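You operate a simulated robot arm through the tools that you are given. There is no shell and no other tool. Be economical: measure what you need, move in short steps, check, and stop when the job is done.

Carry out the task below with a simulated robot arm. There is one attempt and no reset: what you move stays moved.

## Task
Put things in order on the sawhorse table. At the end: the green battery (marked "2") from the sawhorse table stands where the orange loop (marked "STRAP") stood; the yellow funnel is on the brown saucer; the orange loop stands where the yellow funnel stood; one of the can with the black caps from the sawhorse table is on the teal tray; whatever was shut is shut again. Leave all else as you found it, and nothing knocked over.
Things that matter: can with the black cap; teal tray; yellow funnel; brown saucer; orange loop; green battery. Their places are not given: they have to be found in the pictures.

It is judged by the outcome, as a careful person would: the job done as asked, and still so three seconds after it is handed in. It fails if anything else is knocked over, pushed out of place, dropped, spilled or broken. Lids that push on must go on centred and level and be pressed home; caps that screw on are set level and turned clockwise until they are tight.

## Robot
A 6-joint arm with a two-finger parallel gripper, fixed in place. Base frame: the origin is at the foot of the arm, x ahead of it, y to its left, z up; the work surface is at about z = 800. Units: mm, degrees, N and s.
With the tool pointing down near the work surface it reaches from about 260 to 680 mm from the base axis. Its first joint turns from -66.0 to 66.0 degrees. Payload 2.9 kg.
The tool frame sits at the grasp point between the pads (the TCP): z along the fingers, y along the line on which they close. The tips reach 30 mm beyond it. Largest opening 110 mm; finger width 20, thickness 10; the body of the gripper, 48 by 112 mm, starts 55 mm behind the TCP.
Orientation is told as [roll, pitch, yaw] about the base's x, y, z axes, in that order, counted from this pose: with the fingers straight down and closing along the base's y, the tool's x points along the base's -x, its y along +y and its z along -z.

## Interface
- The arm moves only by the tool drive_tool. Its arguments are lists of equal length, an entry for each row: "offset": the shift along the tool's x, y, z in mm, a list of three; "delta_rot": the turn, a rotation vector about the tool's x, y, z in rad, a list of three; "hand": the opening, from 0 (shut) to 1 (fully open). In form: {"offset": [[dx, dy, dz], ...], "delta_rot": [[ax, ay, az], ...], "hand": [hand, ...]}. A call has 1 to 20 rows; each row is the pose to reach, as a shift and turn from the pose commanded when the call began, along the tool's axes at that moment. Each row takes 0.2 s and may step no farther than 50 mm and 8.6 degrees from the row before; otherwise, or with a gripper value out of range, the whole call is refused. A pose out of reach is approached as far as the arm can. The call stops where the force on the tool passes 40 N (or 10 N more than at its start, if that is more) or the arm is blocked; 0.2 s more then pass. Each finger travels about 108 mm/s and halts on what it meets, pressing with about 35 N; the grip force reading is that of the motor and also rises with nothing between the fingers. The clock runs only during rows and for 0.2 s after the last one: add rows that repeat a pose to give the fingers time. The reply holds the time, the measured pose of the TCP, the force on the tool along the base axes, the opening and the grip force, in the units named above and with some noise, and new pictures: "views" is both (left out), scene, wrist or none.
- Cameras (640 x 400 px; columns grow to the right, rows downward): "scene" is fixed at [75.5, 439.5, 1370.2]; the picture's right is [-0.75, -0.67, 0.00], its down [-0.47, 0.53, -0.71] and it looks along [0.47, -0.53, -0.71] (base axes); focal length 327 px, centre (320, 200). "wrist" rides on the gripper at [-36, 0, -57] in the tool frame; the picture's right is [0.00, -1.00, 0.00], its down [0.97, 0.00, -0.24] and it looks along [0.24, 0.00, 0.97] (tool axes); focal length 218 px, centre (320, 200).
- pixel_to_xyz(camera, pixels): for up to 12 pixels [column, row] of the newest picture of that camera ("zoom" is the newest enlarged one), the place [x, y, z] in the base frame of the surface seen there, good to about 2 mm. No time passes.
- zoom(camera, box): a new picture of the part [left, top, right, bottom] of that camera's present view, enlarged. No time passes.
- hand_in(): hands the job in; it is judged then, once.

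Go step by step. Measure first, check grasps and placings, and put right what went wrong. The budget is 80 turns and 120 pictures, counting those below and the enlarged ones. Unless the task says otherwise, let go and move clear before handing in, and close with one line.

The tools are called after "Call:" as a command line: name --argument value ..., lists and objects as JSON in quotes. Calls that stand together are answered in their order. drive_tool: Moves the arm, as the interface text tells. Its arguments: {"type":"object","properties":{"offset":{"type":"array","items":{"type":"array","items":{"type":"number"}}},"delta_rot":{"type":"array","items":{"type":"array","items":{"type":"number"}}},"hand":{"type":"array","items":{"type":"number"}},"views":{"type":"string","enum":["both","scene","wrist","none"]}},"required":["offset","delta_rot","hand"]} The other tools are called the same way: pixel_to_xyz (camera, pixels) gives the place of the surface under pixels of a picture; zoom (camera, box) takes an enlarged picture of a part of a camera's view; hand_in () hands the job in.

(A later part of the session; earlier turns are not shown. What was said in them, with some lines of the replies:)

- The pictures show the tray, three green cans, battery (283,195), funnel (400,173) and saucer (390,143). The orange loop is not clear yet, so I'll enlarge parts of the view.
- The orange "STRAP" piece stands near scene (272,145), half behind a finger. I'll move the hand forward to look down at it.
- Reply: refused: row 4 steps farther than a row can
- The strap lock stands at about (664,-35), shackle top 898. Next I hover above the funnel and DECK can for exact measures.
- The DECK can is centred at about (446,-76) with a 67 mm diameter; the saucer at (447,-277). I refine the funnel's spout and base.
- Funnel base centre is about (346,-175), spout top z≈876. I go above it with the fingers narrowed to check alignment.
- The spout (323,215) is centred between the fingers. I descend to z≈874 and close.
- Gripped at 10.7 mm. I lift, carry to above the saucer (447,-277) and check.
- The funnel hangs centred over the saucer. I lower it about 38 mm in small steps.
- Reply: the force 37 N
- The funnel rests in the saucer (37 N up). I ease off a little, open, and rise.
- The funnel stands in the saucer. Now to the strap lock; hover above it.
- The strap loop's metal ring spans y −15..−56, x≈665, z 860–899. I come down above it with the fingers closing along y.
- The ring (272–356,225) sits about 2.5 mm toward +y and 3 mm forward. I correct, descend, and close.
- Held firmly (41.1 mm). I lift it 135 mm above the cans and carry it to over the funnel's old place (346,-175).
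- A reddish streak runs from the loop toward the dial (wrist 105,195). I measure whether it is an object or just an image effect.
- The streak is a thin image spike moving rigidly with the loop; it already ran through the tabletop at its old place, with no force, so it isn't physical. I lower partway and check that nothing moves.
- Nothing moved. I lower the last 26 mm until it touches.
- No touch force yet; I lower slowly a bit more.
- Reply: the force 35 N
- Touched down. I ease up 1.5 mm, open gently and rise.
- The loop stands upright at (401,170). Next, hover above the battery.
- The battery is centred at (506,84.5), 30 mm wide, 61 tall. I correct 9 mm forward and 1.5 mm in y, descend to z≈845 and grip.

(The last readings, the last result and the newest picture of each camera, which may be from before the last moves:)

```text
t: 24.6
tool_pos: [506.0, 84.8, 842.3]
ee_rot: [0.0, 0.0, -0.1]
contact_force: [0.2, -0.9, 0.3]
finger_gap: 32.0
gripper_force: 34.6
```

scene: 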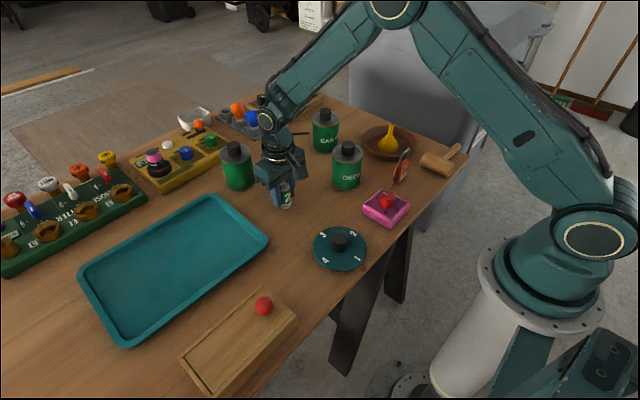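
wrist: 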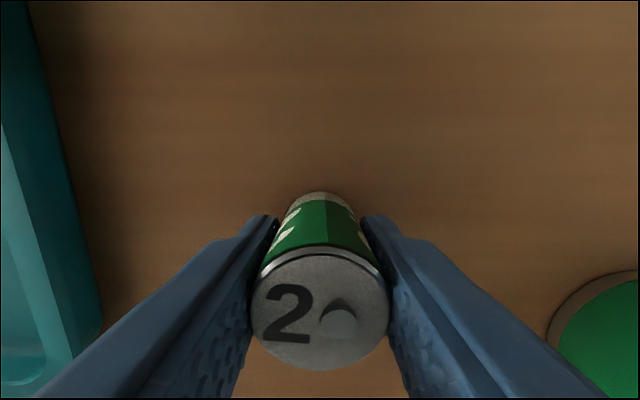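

Held at 32 mm. I lift, carry over the loop's old spot, and check the clearance to the bulbs behind.

Call:
drive_tool --offset '[[0, 0, -40], [0, 0, -85], [0, 0, -110], [-40, -30, -110], [-80, -60, -110], [-120, -90, -110], [-159.5, -120, -110], [-159.5, -120, -80]]' --delta_rot '[[0, 0, 0], [0, 0, 0], [0, 0, 0], [0, 0, 0], [0, 0, 0], [0, 0, 0], [0, 0, 0], [0, 0, 0]]' --hand '[0.2, 0.2, 0.2, 0.2, 0.2, 0.2, 0.2, 0.2]'

Call:
pixel_to_xyz --camera "scene" --pixels '[[252, 118], [258, 125], [245, 122]]'

Call:
zoom --camera "scene" --box '[210, 60, 330, 180]'

```text
t: 26.4
tool_pos: [665.4, -31.5, 923.3]
ee_rot: [0.0, -0.1, 0.1]
contact_force: [-0.3, 0.0, -0.9]
finger_gap: 32.0
gripper_force: 34.7
```

scene: 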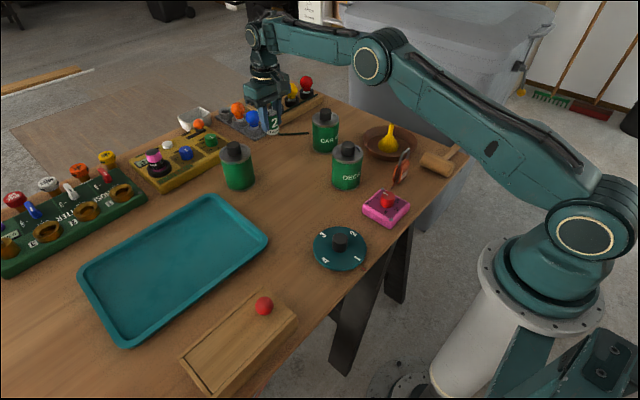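
wrist: 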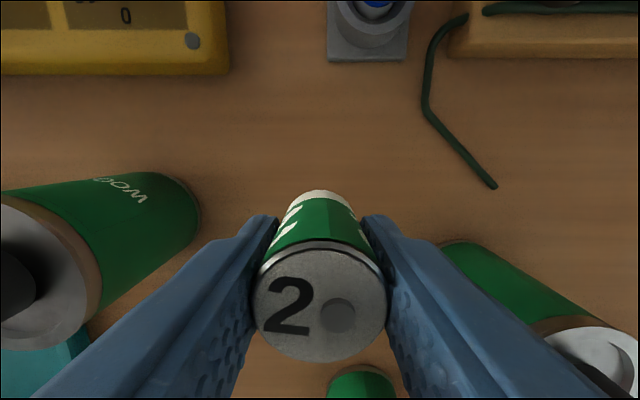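

```text
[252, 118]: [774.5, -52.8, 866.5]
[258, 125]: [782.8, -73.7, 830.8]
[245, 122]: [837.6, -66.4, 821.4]
```

```text
3.33 times, centred on (270, 120) of scene
```

zoom: 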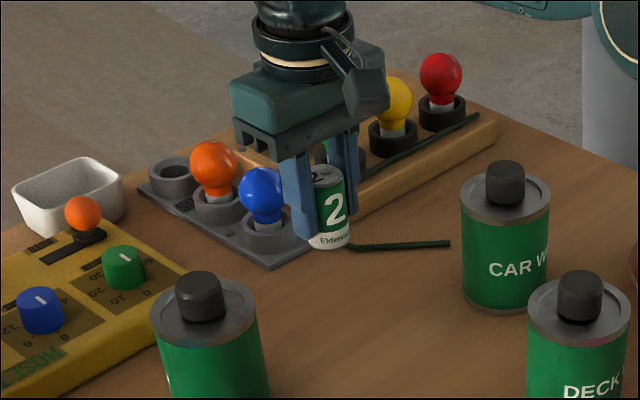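

Bulbs are at x≈775, well clear. I lower the battery 80 mm to the table.

Call:
drive_tool --offset '[[0, 0, 30], [0, 0, 60], [0, 0, 74], [0, 0, 78], [0, 0, 80], [0, 0, 81]]' --delta_rot '[[0, 0, 0], [0, 0, 0], [0, 0, 0], [0, 0, 0], [0, 0, 0], [0, 0, 0]]' --hand '[0.2, 0.2, 0.2, 0.2, 0.2, 0.2]' --views "scene"

```text
t: 27.8
tool_pos: [665.0, -33.4, 843.4]
ee_rot: [0.0, -0.2, -0.1]
contact_force: [-6.6, 0.3, 16.3]
finger_gap: 32.0
gripper_force: 35.0
```

scene: 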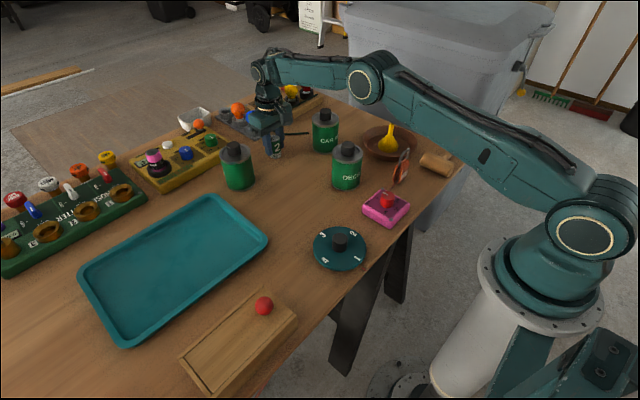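

Touching (16 N). I release and rise.

Call:
drive_tool --offset '[[0, 0, -0.8], [0, 0, -0.8], [0, 0, -0.8], [0, 0, -0.8], [0, 0, -40], [0, 0, -80], [0, 0, -125], [0, 0, -170]]' --delta_rot '[[0, 0, 0], [0, 0, 0], [0, 0, 0], [0, 0, 0], [0, 0, 0], [0, 0, 0], [0, 0, 0], [0, 0, 0]]' --hand '[0.35, 0.5, 0.6, 0.6, 0.6, 0.6, 0.6, 0.6]'

Call:
pixel_to_xyz --camera "scene" --pixels '[[275, 138]]'

```text
t: 29.6
tool_pos: [662.1, -36.8, 1014.5]
ee_rot: [0.0, 0.0, 0.0]
contact_force: [0.6, 0.1, 0.5]
finger_gap: 65.9
gripper_force: 0.0
out of reach, approached as far as the arm can: row 8
```

scene: 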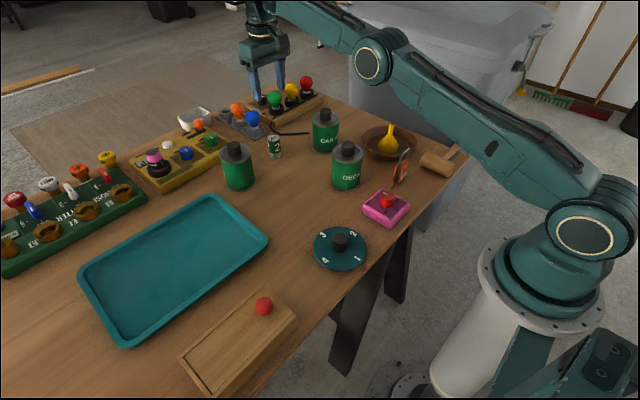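
wrist: 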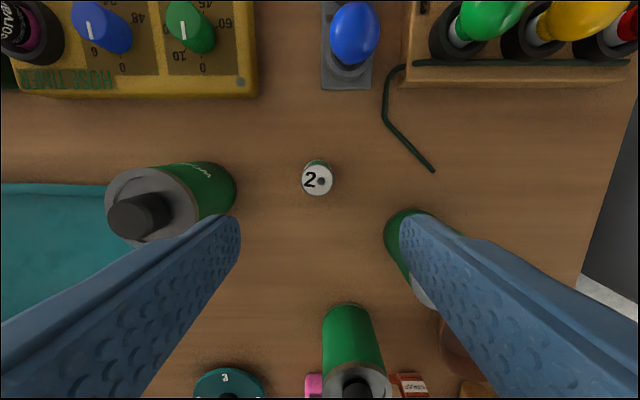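

```text
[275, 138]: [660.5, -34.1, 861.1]
```

The battery stands in the loop's place. Now hover above the DECK can.

Call:
drive_tool --offset '[[36, -7, 0], [72, -14, 0], [108, -21, 0], [144, -28, 0], [180, -35, 0], [216, -40, 0], [216, -40, 0]]' --delta_rot '[[0, 0, 0], [0, 0, 0], [0, 0, 0], [0, 0, 0], [0, 0, 0], [0, 0, 0], [0, 0, 0]]' --hand '[0.7, 0.9, 1, 1, 1, 1, 1]' --views "wrist"

Call:
zoom --camera "wrist" --box '[220, 80, 420, 260]'

```text
t: 31.2
tool_pos: [448.3, -75.2, 1010.0]
ee_rot: [0.0, 0.0, -0.1]
contact_force: [-0.1, -1.1, 0.3]
finger_gap: 109.7
gripper_force: 0.0
```

wrist: 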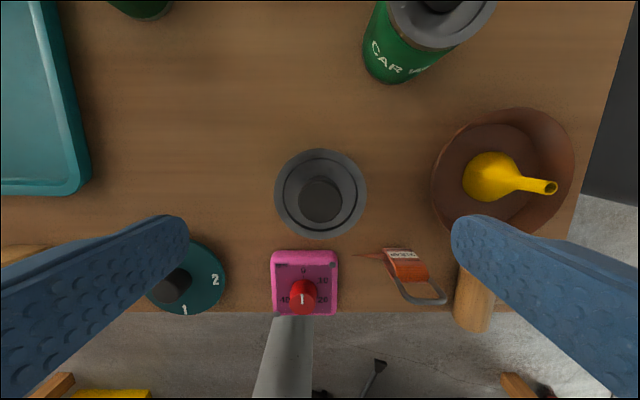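

```text
2.22 times, centred on (320, 170) of wrist
```

zoom: 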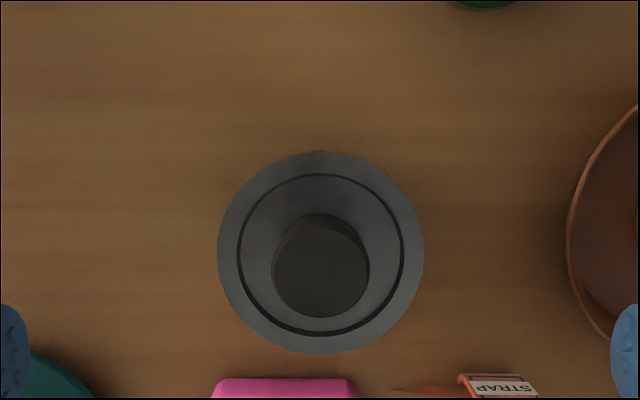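

The can rim is centred under the TCP (320,194), about 70 mm wide. I descend to z≈871 and grip the body.

Call:
drive_tool --offset '[[0, 0, 40], [0, 0, 80], [0, 0, 115], [0, 0, 138], [0, 0, 138], [0, 0, 138], [0, 0, 138], [0, 0, 138]]' --delta_rot '[[0, 0, 0], [0, 0, 0], [0, 0, 0], [0, 0, 0], [0, 0, 0], [0, 0, 0], [0, 0, 0], [0, 0, 0]]' --hand '[1, 1, 1, 1, 0.8, 0.6, 0.55, 0.55]'

Call:
zoom --camera "scene" --box '[290, 90, 420, 220]'

```text
t: 33.0
tool_pos: [445.4, -72.4, 873.1]
ee_rot: [0.0, -0.1, 0.0]
contact_force: [0.2, 0.1, -0.1]
finger_gap: 71.7
gripper_force: 34.8
```

scene: 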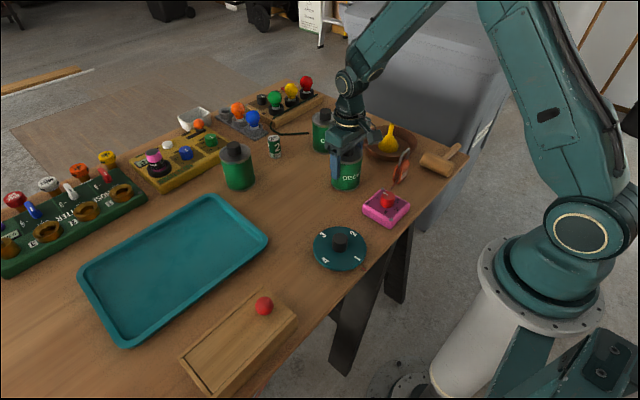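
wrist: 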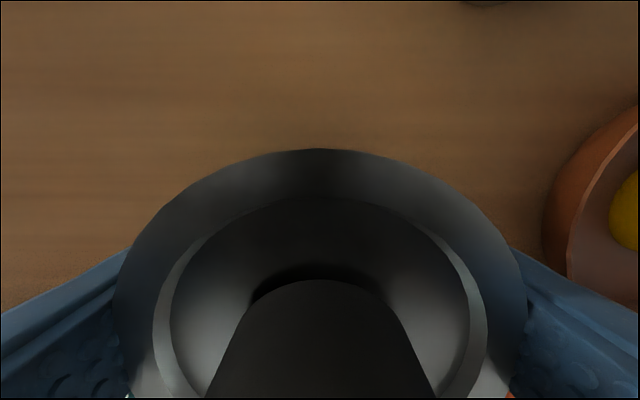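

```text
3.08 times, centred on (355, 155) of scene
```

zoom: 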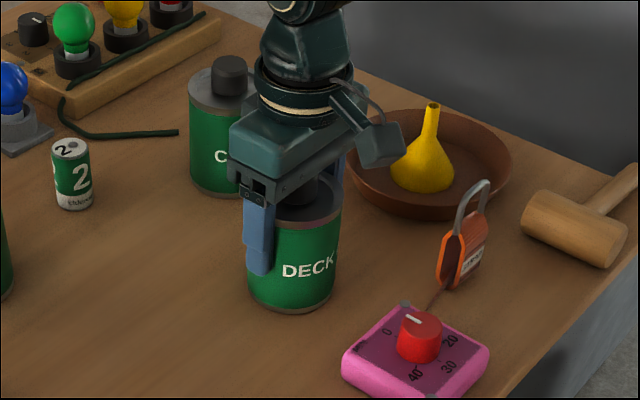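

Gripped (71.7 mm). I lift and check.

Call:
drive_tool --offset '[[0, 0, -8], [0, 0, -25], [0, 0, -50], [0, 0, -70]]' --delta_rot '[[0, 0, 0], [0, 0, 0], [0, 0, 0], [0, 0, 0]]' --hand '[0.55, 0.55, 0.55, 0.55]' --views "scene"

```text
t: 34.0
tool_pos: [445.7, -73.3, 942.3]
ee_rot: [-0.1, 0.0, -0.1]
contact_force: [0.2, 0.5, -2.3]
finger_gap: 71.7
gripper_force: 35.1
```

scene: 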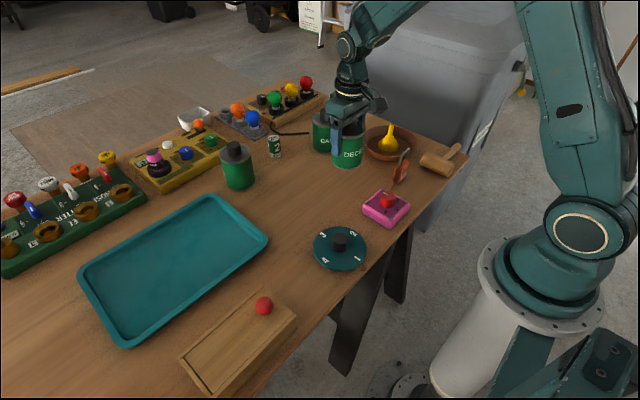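

The can is lifted securely. I carry it over the tray to about (530,300).

Call:
drive_tool --offset '[[-9, 40, -10], [-18, 82, -10], [-27, 124, -10], [-36, 166, -10], [-45, 208, -10], [-54, 250, -10], [-64, 292, -10], [-74, 334, -10], [-84, 375, -10], [-84, 375, 20]]' --delta_rot '[[0, 0, 0], [0, 0, 0], [0, 0, 0], [0, 0, 0], [0, 0, 0], [0, 0, 0], [0, 0, 0], [0, 0, 0], [0, 0, 0], [0, 0, 0]]' --hand '[0.55, 0.55, 0.55, 0.55, 0.55, 0.55, 0.55, 0.55, 0.55, 0.55]'

Call:
pixel_to_xyz --camera "scene" --pixels '[[150, 270], [215, 230], [120, 300], [120, 340], [210, 198], [265, 240], [82, 273]]'

```text
t: 36.2
tool_pos: [531.6, 303.3, 922.6]
ee_rot: [0.0, 0.0, -0.1]
contact_force: [0.1, 0.2, -3.8]
finger_gap: 71.5
gripper_force: 35.3
```

scene: 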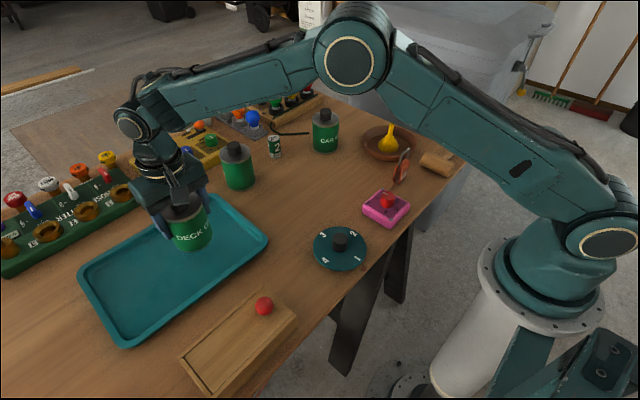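
wrist: 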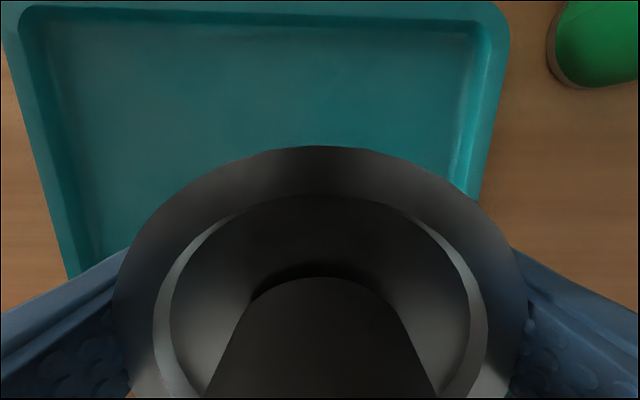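

```text
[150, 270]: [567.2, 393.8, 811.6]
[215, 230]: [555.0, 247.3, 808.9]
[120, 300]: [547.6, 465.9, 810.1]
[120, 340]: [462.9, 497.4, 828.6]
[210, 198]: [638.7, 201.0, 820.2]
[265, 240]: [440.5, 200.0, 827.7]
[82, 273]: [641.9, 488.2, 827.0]
```

The tray (x 440–645, y 197–500, floor ≈809) is beneath. I lower about 41 mm until contact.

Call:
drive_tool --offset '[[0, 0, 15], [0, 0, 28], [0, 0, 35], [0, 0, 38], [0, 0, 40]]' --delta_rot '[[0, 0, 0], [0, 0, 0], [0, 0, 0], [0, 0, 0], [0, 0, 0]]' --hand '[0.55, 0.55, 0.55, 0.55, 0.55]' --views "scene"

```text
t: 37.4
tool_pos: [529.9, 301.1, 884.4]
ee_rot: [0.0, -0.1, 0.0]
contact_force: [-0.7, -0.3, -2.1]
finger_gap: 71.3
gripper_force: 35.2
```

scene: 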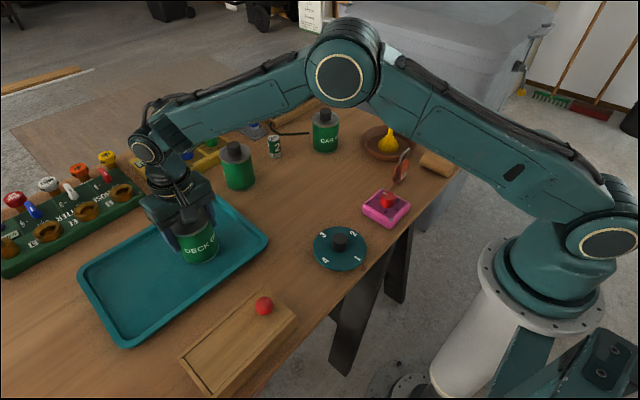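

Call:
drive_tool --offset '[[0, 0, 1], [0, 0, 2]]' --delta_rot '[[0, 0, 0], [0, 0, 0]]' --hand '[0.55, 0.55]' --views "none"

```text
t: 38.0
tool_pos: [531.1, 300.7, 881.5]
ee_rot: [0.0, 0.0, 0.0]
contact_force: [-0.9, 0.4, -1.9]
finger_gap: 71.5
gripper_force: 35.3
```

No contact yet (still −2 N, the can's own weight); I lower slowly further.

Call:
drive_tool --offset '[[0, 0, 1], [0, 0, 1.5]]' --delta_rot '[[0, 0, 0], [0, 0, 0]]' --hand '[0.55, 0.55]' --views "none"

```text
t: 38.6
tool_pos: [531.3, 301.4, 881.2]
ee_rot: [0.1, -0.1, 0.1]
contact_force: [-0.8, -2.6, 10.5]
finger_gap: 71.2
gripper_force: 35.2
```

Contact with the tray floor (10 N). I release and rise clear.

Call:
drive_tool --offset '[[0, 0, 0], [0, 0, 0], [0, 0, 0], [0, 0, 0], [0, 0, -40], [0, 0, -85], [0, 0, -130]]' --delta_rot '[[0, 0, 0], [0, 0, 0], [0, 0, 0], [0, 0, 0], [0, 0, 0], [0, 0, 0], [0, 0, 0]]' --hand '[0.7, 0.85, 1, 1, 1, 1, 1]'

Call:
zoom --camera "scene" --box '[250, 90, 480, 280]'

Call:
zoom --camera "scene" --box '[60, 80, 310, 400]'

```text
t: 40.2
tool_pos: [529.8, 302.5, 1008.0]
ee_rot: [0.0, 0.1, 0.0]
contact_force: [-0.1, 0.4, -1.3]
finger_gap: 109.7
gripper_force: 0.0
```

scene: 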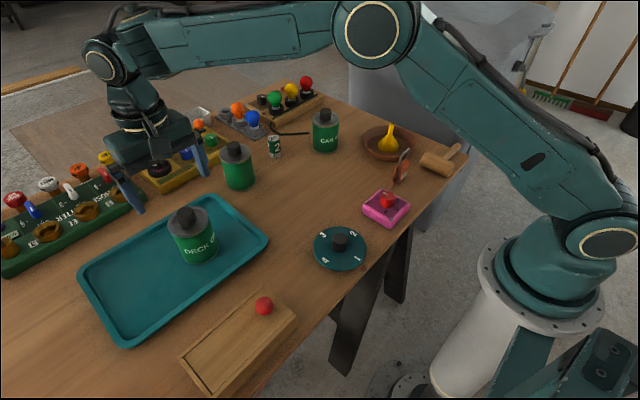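
wrist: 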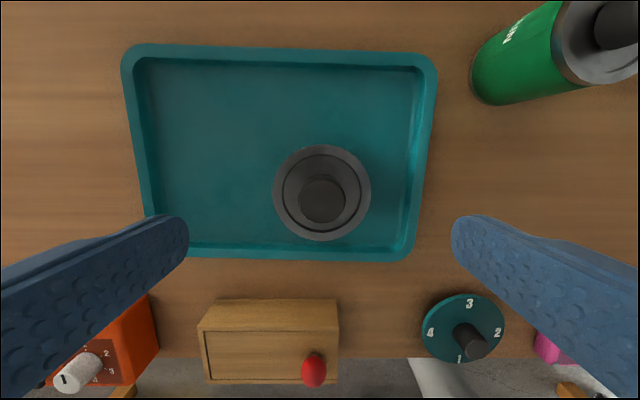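

```text
2.11 times, centred on (365, 185) of scene
```

zoom: 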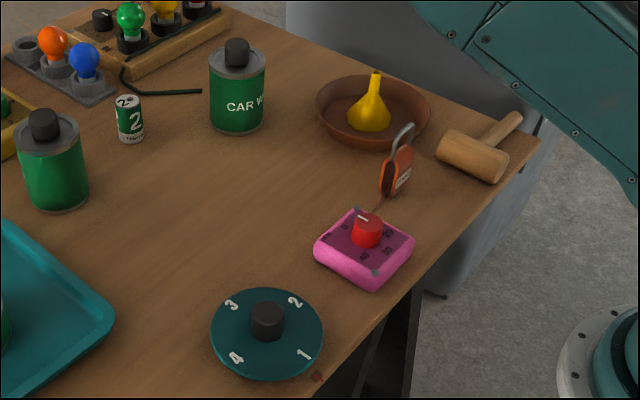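

```text
1.25 times, centred on (185, 240) of scene
```

zoom: 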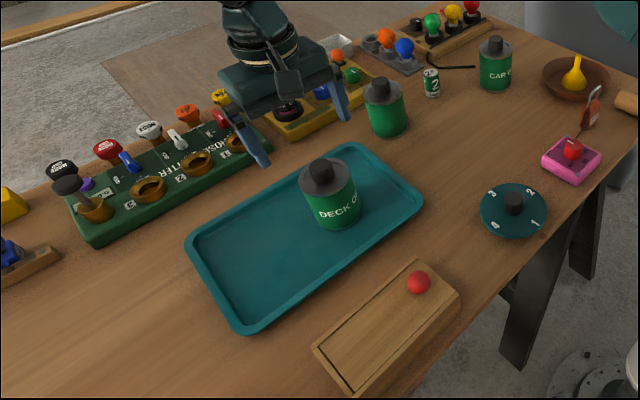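

All four things stand where they should. The box was never opened, nothing else has moved, and the gripper is open and clear, so I'm handing in.

Call:
hand_in

```text
The job is handed in.
```

The job is handed in: the funnel is on the saucer, the strap loop is where the funnel stood, the battery is where the loop stood, and the "DECK" can is on the teal tray. The wooden box was never opened, and nothing else moved in the final pictures.
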